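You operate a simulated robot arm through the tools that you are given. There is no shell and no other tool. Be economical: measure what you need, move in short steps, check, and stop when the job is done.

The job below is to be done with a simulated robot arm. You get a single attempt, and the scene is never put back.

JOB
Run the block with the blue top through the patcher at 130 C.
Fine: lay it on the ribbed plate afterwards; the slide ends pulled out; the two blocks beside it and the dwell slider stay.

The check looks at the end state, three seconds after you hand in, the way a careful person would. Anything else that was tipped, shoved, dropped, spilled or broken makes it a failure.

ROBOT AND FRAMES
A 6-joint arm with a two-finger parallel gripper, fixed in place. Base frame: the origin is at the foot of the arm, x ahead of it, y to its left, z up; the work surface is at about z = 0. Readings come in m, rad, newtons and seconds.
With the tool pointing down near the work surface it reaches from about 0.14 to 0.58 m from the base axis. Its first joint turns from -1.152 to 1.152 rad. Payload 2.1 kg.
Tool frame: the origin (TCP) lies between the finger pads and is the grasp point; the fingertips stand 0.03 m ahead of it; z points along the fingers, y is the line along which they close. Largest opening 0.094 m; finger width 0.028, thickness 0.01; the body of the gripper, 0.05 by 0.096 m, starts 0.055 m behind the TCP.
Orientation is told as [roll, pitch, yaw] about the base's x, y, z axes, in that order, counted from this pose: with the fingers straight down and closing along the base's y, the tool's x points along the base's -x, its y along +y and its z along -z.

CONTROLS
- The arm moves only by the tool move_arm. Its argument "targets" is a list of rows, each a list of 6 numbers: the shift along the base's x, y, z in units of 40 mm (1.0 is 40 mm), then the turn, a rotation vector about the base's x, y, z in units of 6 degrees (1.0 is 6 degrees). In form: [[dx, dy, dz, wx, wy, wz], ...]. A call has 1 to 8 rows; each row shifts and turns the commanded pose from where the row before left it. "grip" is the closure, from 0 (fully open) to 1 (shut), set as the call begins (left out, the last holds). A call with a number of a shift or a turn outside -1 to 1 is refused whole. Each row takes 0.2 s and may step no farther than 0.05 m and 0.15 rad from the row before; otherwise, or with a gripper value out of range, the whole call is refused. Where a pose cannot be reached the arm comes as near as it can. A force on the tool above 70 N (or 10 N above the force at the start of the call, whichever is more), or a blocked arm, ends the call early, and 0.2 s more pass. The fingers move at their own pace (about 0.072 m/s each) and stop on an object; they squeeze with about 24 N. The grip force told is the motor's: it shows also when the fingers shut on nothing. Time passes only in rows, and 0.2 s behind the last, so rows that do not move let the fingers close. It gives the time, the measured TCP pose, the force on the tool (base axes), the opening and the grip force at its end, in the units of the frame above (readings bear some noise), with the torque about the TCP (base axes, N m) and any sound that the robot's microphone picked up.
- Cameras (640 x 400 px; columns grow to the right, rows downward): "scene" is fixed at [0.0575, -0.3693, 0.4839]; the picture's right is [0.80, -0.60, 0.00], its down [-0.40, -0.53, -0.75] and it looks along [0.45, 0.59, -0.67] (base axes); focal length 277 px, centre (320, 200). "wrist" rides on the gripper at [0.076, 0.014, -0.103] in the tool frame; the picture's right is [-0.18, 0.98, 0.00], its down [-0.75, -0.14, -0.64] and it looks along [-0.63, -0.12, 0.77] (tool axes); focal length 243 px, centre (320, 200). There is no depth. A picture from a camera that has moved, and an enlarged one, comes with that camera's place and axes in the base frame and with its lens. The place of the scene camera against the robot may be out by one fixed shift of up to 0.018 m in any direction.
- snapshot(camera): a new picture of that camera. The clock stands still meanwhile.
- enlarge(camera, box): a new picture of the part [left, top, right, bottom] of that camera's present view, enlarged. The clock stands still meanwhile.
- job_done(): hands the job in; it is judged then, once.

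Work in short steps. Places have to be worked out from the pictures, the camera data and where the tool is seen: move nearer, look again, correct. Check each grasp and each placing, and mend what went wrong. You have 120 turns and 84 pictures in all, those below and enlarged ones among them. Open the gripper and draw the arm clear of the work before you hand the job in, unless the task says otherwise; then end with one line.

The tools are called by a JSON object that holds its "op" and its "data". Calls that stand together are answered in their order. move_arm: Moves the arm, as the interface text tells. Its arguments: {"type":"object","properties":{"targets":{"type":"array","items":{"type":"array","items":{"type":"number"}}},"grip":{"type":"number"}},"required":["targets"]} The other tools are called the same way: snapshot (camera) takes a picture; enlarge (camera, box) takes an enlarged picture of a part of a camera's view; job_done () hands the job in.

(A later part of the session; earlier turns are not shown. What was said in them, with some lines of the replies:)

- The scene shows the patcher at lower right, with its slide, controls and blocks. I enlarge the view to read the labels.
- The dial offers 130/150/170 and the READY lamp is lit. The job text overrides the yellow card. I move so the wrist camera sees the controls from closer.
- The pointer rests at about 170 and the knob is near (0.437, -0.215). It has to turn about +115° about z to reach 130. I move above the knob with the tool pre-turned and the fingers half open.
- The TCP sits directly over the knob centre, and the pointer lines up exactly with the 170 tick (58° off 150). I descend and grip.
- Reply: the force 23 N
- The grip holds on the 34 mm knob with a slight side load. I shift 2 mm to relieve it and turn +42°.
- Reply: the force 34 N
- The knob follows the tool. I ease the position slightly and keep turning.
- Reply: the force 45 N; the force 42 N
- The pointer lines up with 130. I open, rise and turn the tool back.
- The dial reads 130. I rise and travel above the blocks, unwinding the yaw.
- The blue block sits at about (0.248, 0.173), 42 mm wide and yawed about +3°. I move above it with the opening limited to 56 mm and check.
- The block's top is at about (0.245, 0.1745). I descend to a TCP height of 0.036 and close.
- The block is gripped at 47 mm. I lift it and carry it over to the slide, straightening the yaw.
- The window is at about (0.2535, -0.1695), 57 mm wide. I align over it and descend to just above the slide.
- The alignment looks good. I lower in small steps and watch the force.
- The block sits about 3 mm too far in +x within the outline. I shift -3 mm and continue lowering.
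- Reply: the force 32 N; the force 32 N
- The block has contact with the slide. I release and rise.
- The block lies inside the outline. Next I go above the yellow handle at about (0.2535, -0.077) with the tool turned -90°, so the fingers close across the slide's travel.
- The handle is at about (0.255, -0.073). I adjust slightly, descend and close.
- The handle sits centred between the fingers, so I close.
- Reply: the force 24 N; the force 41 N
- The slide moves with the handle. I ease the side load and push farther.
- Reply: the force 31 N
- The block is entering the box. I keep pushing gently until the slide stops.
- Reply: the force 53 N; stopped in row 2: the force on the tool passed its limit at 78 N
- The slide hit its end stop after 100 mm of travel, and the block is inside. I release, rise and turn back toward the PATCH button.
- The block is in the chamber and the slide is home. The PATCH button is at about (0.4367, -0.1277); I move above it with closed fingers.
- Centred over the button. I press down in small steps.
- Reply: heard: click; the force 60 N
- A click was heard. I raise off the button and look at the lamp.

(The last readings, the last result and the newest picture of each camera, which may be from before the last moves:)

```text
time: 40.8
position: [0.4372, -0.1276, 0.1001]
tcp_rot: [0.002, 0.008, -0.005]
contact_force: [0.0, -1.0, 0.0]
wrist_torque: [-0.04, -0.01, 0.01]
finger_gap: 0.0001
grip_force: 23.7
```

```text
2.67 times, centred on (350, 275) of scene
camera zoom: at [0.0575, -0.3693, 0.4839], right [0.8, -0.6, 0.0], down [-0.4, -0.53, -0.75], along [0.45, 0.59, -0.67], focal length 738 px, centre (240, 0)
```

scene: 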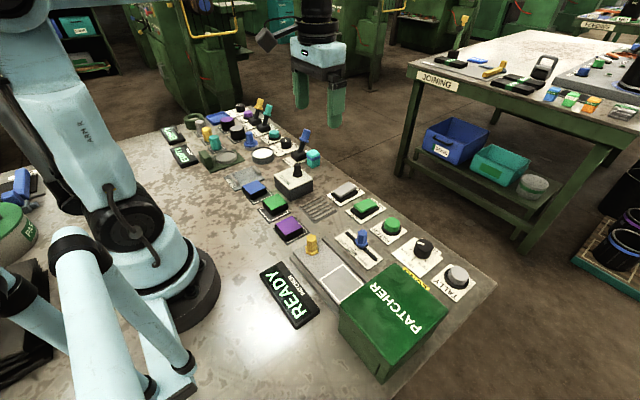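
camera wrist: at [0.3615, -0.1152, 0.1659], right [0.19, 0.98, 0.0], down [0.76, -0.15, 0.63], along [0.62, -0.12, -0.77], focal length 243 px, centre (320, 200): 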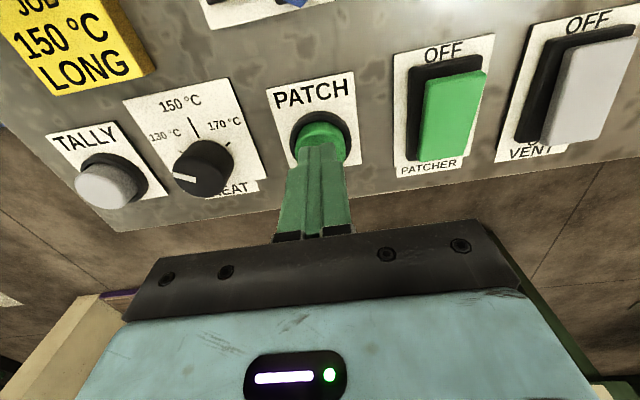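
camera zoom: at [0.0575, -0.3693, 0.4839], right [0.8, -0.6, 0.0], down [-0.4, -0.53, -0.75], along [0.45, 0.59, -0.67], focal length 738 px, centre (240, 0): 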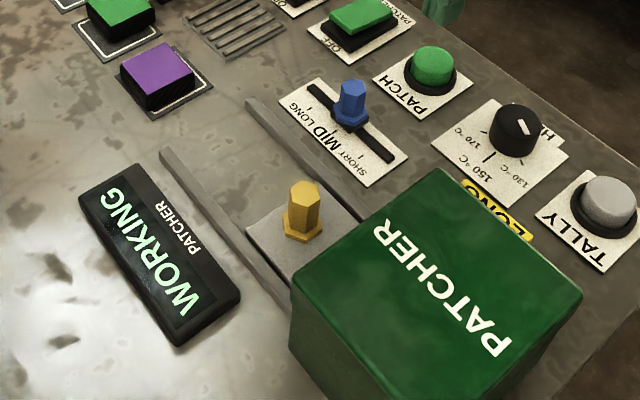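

The display shows WORKING. While it runs I go back above the handle at (0.2553, -0.171), turning -90°.

{"op": "move_arm", "data": {"targets": [[-0.5, 0, 0.75, 0, 0, -1], [-0.8, -0.22, 0.4, 0, 0, -1], [-0.8, -0.22, 0.4, 0, 0, -1], [-0.8, -0.22, 0, 0, 0, -1], [-0.8, -0.22, 0, 0, 0, -1], [-0.85, -0.2, 0, 0, 0, -1], [0, 0, 0, 0, 0, -1], [0, 0, 0, 0, 0, -1]], "grip": 0.45}}

{"op": "move_arm", "data": {"targets": [[0, 0, 0, 0, 0, -1], [0, 0, 0, 0, 0, -1], [0, 0, 0, 0, 0, -1], [0, 0, 0, 0, 0, -1], [0, 0, 0, 0, 0, -1], [0, 0, 0, 0, 0, -1], [0, 0, 0, 0, 0, -1]]}}

{"op": "snapshot", "data": {"camera": "scene"}}

{"op": "snapshot", "data": {"camera": "wrist"}}

```text
time: 42.5
position: [0.2555, -0.1692, 0.164]
tcp_rot: [0.003, 0.012, -0.846]
contact_force: [0.2, -0.1, 0.0]
wrist_torque: [-0.01, -0.03, 0.0]
finger_gap: 0.0517
grip_force: 0.2
```

```text
time: 44.1
position: [0.2542, -0.1725, 0.1652]
tcp_rot: [0.003, 0.012, -1.579]
contact_force: [0.3, -0.1, -0.9]
wrist_torque: [0.0, 0.0, -0.03]
finger_gap: 0.0516
grip_force: 0.0
```

```text
45 pictures are left
```

scene: 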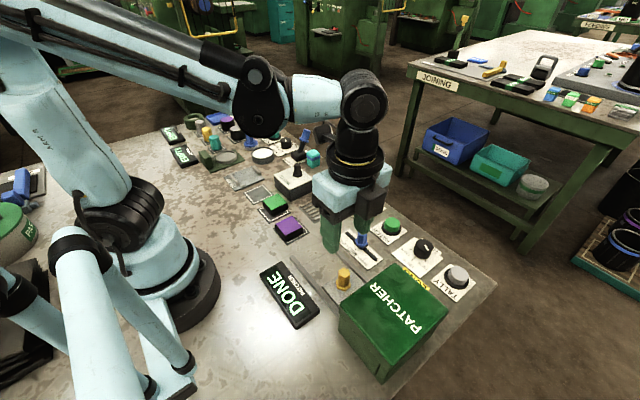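

```text
44 pictures are left
camera wrist: at [0.2691, -0.097, 0.2688], right [0.98, -0.19, 0.0], down [-0.15, -0.76, 0.63], along [-0.12, -0.62, -0.77], focal length 243 px, centre (320, 200)
```

wrist: 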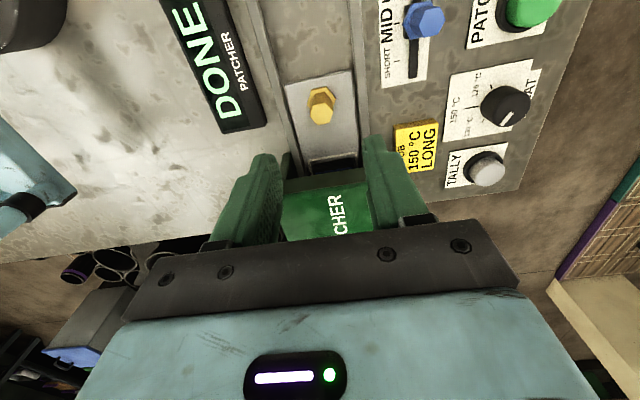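

The display reads DONE. I descend on the handle and grip.

{"op": "move_arm", "data": {"targets": [[0.04, 0.05, -0.9, 0, 0, 0], [0, 0, -0.9, 0, 0, 0], [0, 0, -0.9, 0, 0, 0]]}}

{"op": "move_arm", "data": {"targets": [[0, 0, 0, 0, 0, 0], [0, 0, 0, 0, 0, 0], [0, 0, 0, 0, 0, 0]], "grip": 1}}

```text
time: 45.0
position: [0.2562, -0.169, 0.0569]
tcp_rot: [0.002, 0.012, -1.579]
contact_force: [-0.2, -0.8, -0.5]
wrist_torque: [0.01, -0.02, 0.01]
finger_gap: 0.0517
grip_force: 0.1
```

```text
time: 45.8
position: [0.2549, -0.1684, 0.0581]
tcp_rot: [-0.003, 0.011, -1.577]
contact_force: [-21.8, 1.4, -17.1]
wrist_torque: [-0.05, -0.18, -0.16]
finger_gap: 0.0213
grip_force: 45.4
```

Handle gripped. I pull the slide out in +y, smoothly.

{"op": "move_arm", "data": {"targets": [[-0.03, 0.1, 0, 0, 0, 0], [0, 0.3, 0, 0, 0, 0], [0, 0.4, 0, 0, 0, 0], [0, 0.4, 0, 0, 0, 0], [0, 0.4, 0, 0, 0, 0], [0, 0.4, 0, 0, 0, 0], [0, 0, 0, 0, 0, 0]]}}

{"op": "move_arm", "data": {"targets": [[0, 0.25, 0, 0, 0, 0], [0, 0.15, 0, 0, 0, 0], [0, 0.1, 0, 0, 0, 0], [0, 0.1, 0, 0, 0, 0], [0, 0, 0, 0, 0, 0]]}}

```text
time: 47.4
position: [0.2546, -0.09, 0.0593]
tcp_rot: [-0.001, 0.013, -1.577]
contact_force: [-18.4, 1.0, 7.3]
wrist_torque: [0.66, -0.18, -0.04]
finger_gap: 0.0215
grip_force: 45.3
```

```text
time: 48.5
position: [0.256, -0.0679, 0.0576]
tcp_rot: [0.003, 0.007, -1.579]
contact_force: [-8.3, -21.9, 3.2]
wrist_torque: [0.22, 0.78, -0.12]
finger_gap: 0.0212
grip_force: 45.2
```

The slide is back at its out stop. I release, rise and return above the window.

{"op": "move_arm", "data": {"targets": [[0, -0.03, 0, 0, 0, 0], [0, 0, 0, 0, 0, 0], [0, 0, 0, 0, 0, 0], [0, 0, 0.7, 0, 0, 0], [0, 0, 1, 0, 0, 0], [0, 0, 1, 0, 0, 0]], "grip": 0.4}}

{"op": "move_arm", "data": {"targets": [[0, 0, 0, 0, 0, 1], [0, 0, 0, 0, 0, 1], [0, 0, 0, 0, 0, 1], [0, 0, 0, 0, 0, 1], [0, 0, 0, 0, 0, 1], [0, 0, 0, 0, 0, 1], [0, 0, 0, 0, 0, 1], [0, 0, 0, 0, 0, 1]]}}

{"op": "move_arm", "data": {"targets": [[0, -0.5, 0, 0, 0, 1], [0, -0.5, 0, 0, 0, 1], [0, -0.5, 0, 0, 0, 1], [0, -0.5, 0, 0, 0, 1], [0, -0.5, 0, 0, 0, 1], [0, 0, 0, 0, 0, 1], [0, 0, 0, 0, 0, 1]]}}

{"op": "enlarge", "data": {"camera": "wrist", "box": [200, 30, 480, 205]}}

```text
time: 50.0
position: [0.2548, -0.0661, 0.1615]
tcp_rot: [0.001, 0.012, -1.577]
contact_force: [-0.6, -0.8, 0.3]
wrist_torque: [-0.03, -0.03, 0.01]
finger_gap: 0.0566
grip_force: 0.0
```

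```text
time: 51.8
position: [0.2546, -0.0676, 0.1646]
tcp_rot: [0.0, 0.014, -0.739]
contact_force: [-0.4, 0.2, -1.1]
wrist_torque: [0.02, -0.02, 0.0]
finger_gap: 0.0565
grip_force: 0.0
```

```text
time: 53.4
position: [0.2543, -0.1671, 0.1641]
tcp_rot: [0.002, 0.012, -0.002]
contact_force: [-0.9, -0.5, -0.1]
wrist_torque: [0.05, 0.01, -0.04]
finger_gap: 0.0564
grip_force: 0.0
```

```text
2.29 times, centred on (340, 118) of wrist
camera zoom: at [0.1794, -0.1519, 0.268], right [0.19, 0.98, 0.0], down [0.76, -0.14, 0.63], along [0.62, -0.12, -0.77], focal length 555 px, centre (274, 389)
```

zoom: 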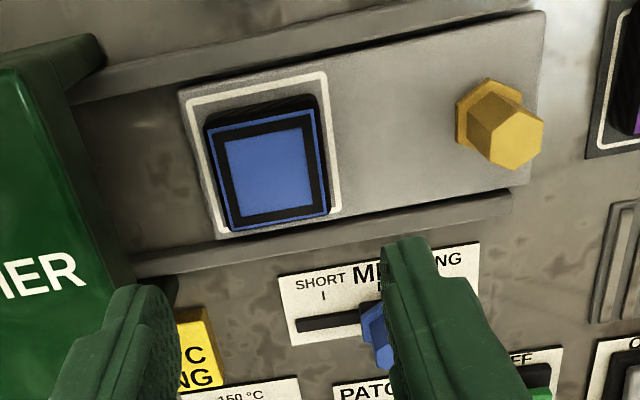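

The block carries its patch mark and the slide is out. I descend over the block and grip it.

{"op": "move_arm", "data": {"targets": [[-0.07, -0.04, -0.8, 0, 0, 0], [0, 0, -0.8, 0, 0, 0], [0, 0, -0.8, 0, 0, 0], [0, 0, -0.48, 0, 0, 0], [0, 0, 0, 0, 0, 0]]}}

{"op": "move_arm", "data": {"targets": [[0, 0, 0, 0, 0, 0], [0, 0, 0, 0, 0, 0], [0, 0, 0, 0, 0, 0]], "grip": 1}}

{"op": "move_arm", "data": {"targets": [[0, 0, 0.5, 0, 0, 0], [0, 0, 1, 0, 0, 0], [0, 0, 1, 0, 0, 0], [0, 0, 0.5, 0, 0, 0]]}}

{"op": "snapshot", "data": {"camera": "wrist"}}

```text
time: 54.5
position: [0.2526, -0.1714, 0.0511]
tcp_rot: [0.003, 0.01, -0.008]
contact_force: [0.2, 0.6, 0.0]
wrist_torque: [0.02, -0.01, 0.0]
finger_gap: 0.0564
grip_force: 0.0
```

```text
time: 55.4
position: [0.2505, -0.1714, 0.0511]
tcp_rot: [0.001, 0.011, -0.007]
contact_force: [0.3, 0.7, -0.4]
wrist_torque: [0.02, 0.06, 0.01]
finger_gap: 0.047
grip_force: 24.1
```

```text
time: 56.4
position: [0.2527, -0.1691, 0.1717]
tcp_rot: [0.001, 0.012, -0.005]
contact_force: [0.2, 0.4, -1.5]
wrist_torque: [0.02, 0.04, 0.0]
finger_gap: 0.0472
grip_force: 24.2
```

```text
42 pictures are left
camera wrist: at [0.1779, -0.1536, 0.2736], right [0.19, 0.98, 0.0], down [0.76, -0.15, 0.63], along [0.62, -0.12, -0.77], focal length 243 px, centre (320, 200)
```

wrist: 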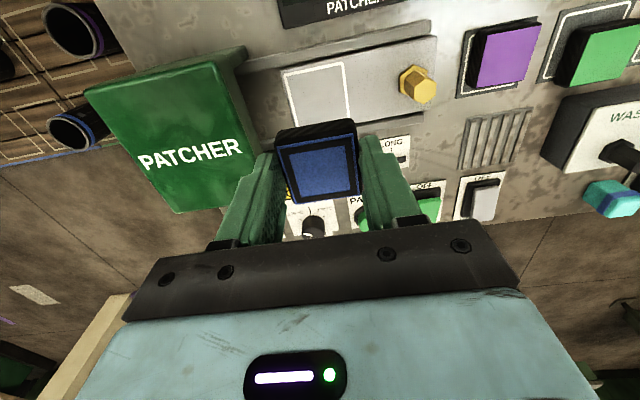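

The block is held and the slide is clear. I carry it to the ribbed plate near (0.342, 0.025).

{"op": "move_arm", "data": {"targets": [[0.42, 0.95, 0.1, 0, 0, 0], [0.42, 0.95, 0, 0, 0, 0], [0.42, 0.95, 0, 0, 0, 0], [0.42, 0.95, 0, 0, 0, 0], [0.42, 0.95, 0, 0, 0, 0], [0, 0, 0, 0, 0, 0]]}}

{"op": "snapshot", "data": {"camera": "wrist"}}

{"op": "enlarge", "data": {"camera": "wrist", "box": [240, 50, 400, 150]}}

```text
time: 57.8
position: [0.3374, 0.0183, 0.1741]
tcp_rot: [0.002, 0.013, -0.006]
contact_force: [-0.4, 0.1, -0.5]
wrist_torque: [-0.02, 0.02, 0.0]
finger_gap: 0.0471
grip_force: 24.4
```

```text
41 pictures are left
camera wrist: at [0.2634, 0.0352, 0.2771], right [0.19, 0.98, 0.0], down [0.76, -0.15, 0.63], along [0.62, -0.12, -0.77], focal length 243 px, centre (320, 200)
```

wrist: 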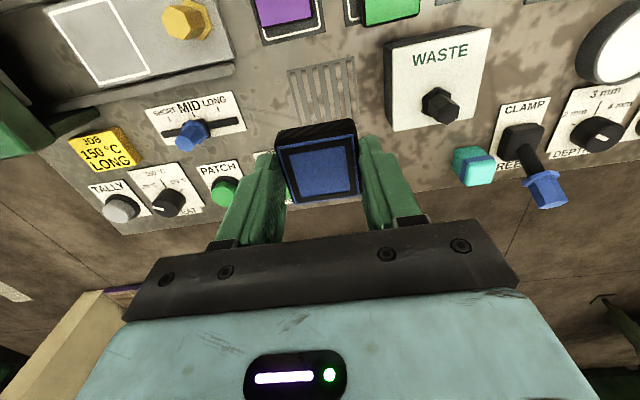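

```text
4.00 times, centred on (320, 100) of wrist
camera zoom: at [0.2634, 0.0352, 0.2771], right [0.19, 0.98, 0.0], down [0.76, -0.15, 0.63], along [0.62, -0.12, -0.77], focal length 970 px, centre (320, 600)
```

zoom: 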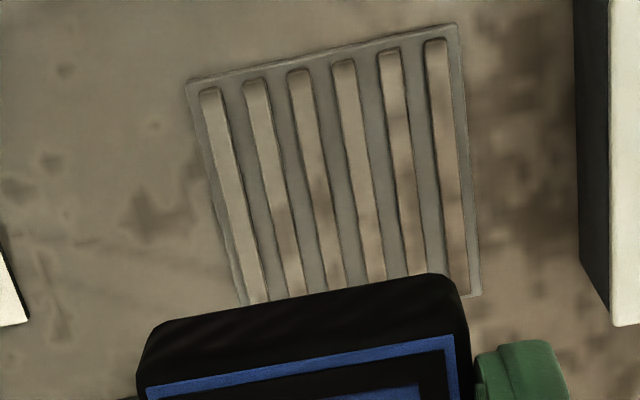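

The plate spans x 0.310–0.380 and y -0.008–0.061, with centre (0.345, 0.0265). I align and descend to just above it.

{"op": "move_arm", "data": {"targets": [[0.19, 0.175, -0.6, 0, 0, 0], [0, 0, -0.8, 0, 0, 0], [0, 0, -0.8, 0, 0, 0], [0, 0, -0.7, 0, 0, 0], [0, 0, 0, 0, 0, 0]]}}

{"op": "snapshot", "data": {"camera": "wrist"}}

```text
time: 59.0
position: [0.3436, 0.0274, 0.0586]
tcp_rot: [0.002, 0.011, -0.007]
contact_force: [0.4, -0.9, 0.2]
wrist_torque: [-0.02, -0.02, 0.02]
finger_gap: 0.0472
grip_force: 24.6
```

```text
39 pictures are left
camera wrist: at [0.2695, 0.0427, 0.1603], right [0.19, 0.98, 0.0], down [0.76, -0.15, 0.63], along [0.62, -0.12, -0.77], focal length 243 px, centre (320, 200)
```

wrist: 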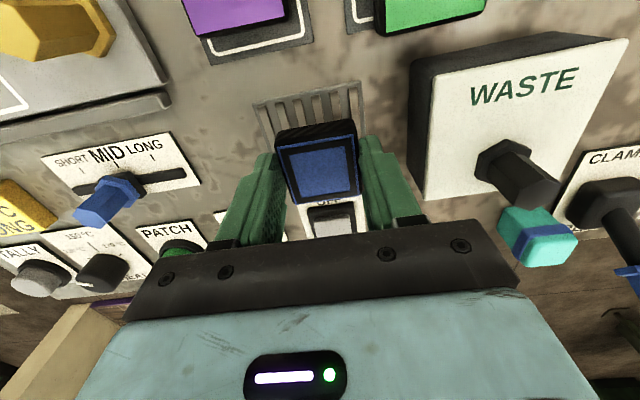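

Well centred over the plate. I lower in small steps to contact.

{"op": "move_arm", "data": {"targets": [[0, 0, -0.1, 0, 0, 0], [0, 0, -0.1, 0, 0, 0], [0, 0, -0.05, 0, 0, 0], [0, 0, 0, 0, 0, 0]]}}

{"op": "move_arm", "data": {"targets": [[0, 0, -0.05, 0, 0, 0], [0, 0, 0, 0, 0, 0]]}}

```text
time: 60.0
position: [0.3452, 0.028, 0.048]
tcp_rot: [0.002, 0.014, -0.006]
contact_force: [0.6, 0.3, 0.0]
wrist_torque: [0.0, -0.02, 0.01]
finger_gap: 0.0471
grip_force: 23.5
```

```text
time: 60.5
position: [0.3443, 0.0281, 0.0464]
tcp_rot: [-0.001, 0.012, -0.007]
contact_force: [2.1, -4.2, 32.8]
wrist_torque: [-0.18, -0.04, -0.01]
finger_gap: 0.0473
grip_force: 23.5
```

Contact felt on the ribs. I release, rise and check.

{"op": "move_arm", "data": {"targets": [[0, 0, 0, 0, 0, 0], [0, 0, 0, 0, 0, 0], [0, 0, 0.5, 0, 0, 0], [0, 0, 1, 0, 0, 0], [0, 0, 1, 0, 0, 0], [0, 0, 0.7, 0, 0, 0]], "grip": 0.35}}

{"op": "move_arm", "data": {"targets": [[-0.7, 0, 0.7, 0, 0, 0], [-0.7, 0, 0.5, 0, 0, 0]], "grip": 0}}

{"op": "snapshot", "data": {"camera": "wrist"}}

{"op": "snapshot", "data": {"camera": "scene"}}

```text
time: 62.0
position: [0.3414, 0.0286, 0.1755]
tcp_rot: [0.0, 0.012, -0.007]
contact_force: [-0.7, -0.3, -0.2]
wrist_torque: [0.0, 0.0, 0.01]
finger_gap: 0.0608
grip_force: 0.1
```

```text
time: 62.5
position: [0.2883, 0.0299, 0.2238]
tcp_rot: [0.002, 0.012, -0.008]
contact_force: [-0.5, 1.0, -0.3]
wrist_torque: [-0.04, -0.02, 0.01]
finger_gap: 0.0938
grip_force: 0.1
```

```text
38 pictures are left
camera wrist: at [0.2142, 0.0447, 0.3265], right [0.19, 0.98, 0.0], down [0.76, -0.15, 0.63], along [0.62, -0.12, -0.77], focal length 243 px, centre (320, 200)
```

wrist: 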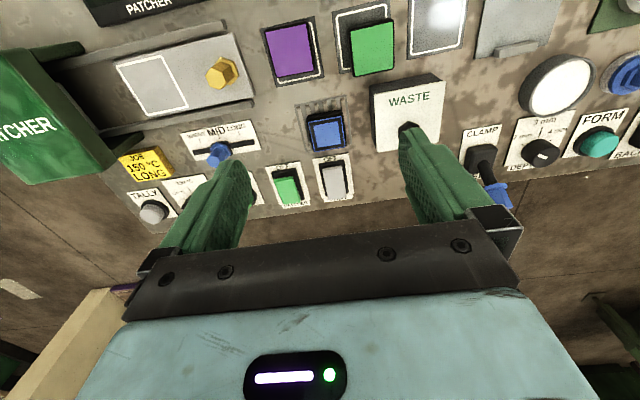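

```text
37 pictures are left
```

scene: 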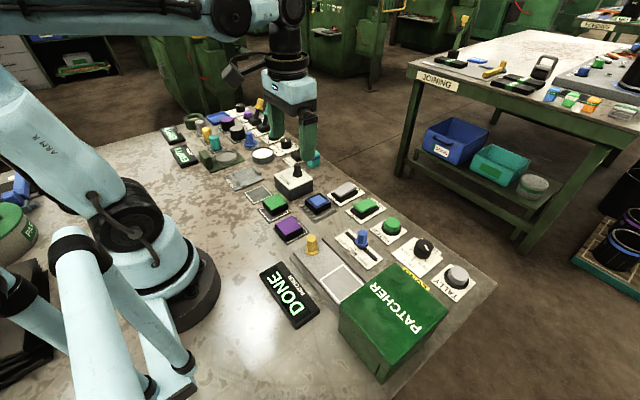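

{"op": "enlarge", "data": {"camera": "scene", "box": [240, 170, 480, 320]}}

{"op": "enlarge", "data": {"camera": "wrist", "box": [250, 80, 410, 180]}}

```text
2.67 times, centred on (360, 245) of scene
camera zoom: at [0.0575, -0.3693, 0.4839], right [0.8, -0.6, 0.0], down [-0.4, -0.53, -0.75], along [0.45, 0.59, -0.67], focal length 738 px, centre (213, 80)
```

zoom: 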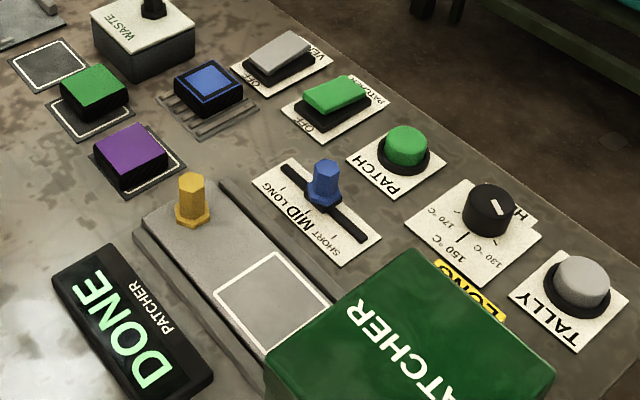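

```text
4.00 times, centred on (330, 130) of wrist
camera zoom: at [0.2142, 0.0447, 0.3265], right [0.19, 0.98, 0.0], down [0.76, -0.15, 0.63], along [0.62, -0.12, -0.77], focal length 970 px, centre (280, 480)
```

zoom: 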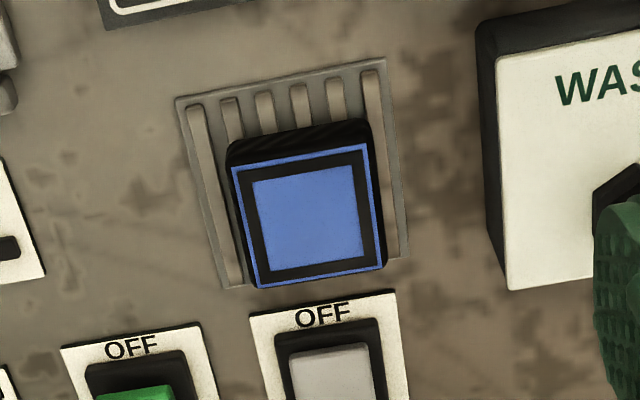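

The block lies flat on the ribbed plate, the slide is out, and the other blocks and the slider are where they were. The gripper is open and clear, so I hand in.

{"op": "job_done", "data": {}}

```text
The job is handed in.
```

The blue-top block was run through the patcher at 130 C and now lies flat on the ribbed plate. The slide is pulled out, and the two other blocks and the dwell slider were left as they were.
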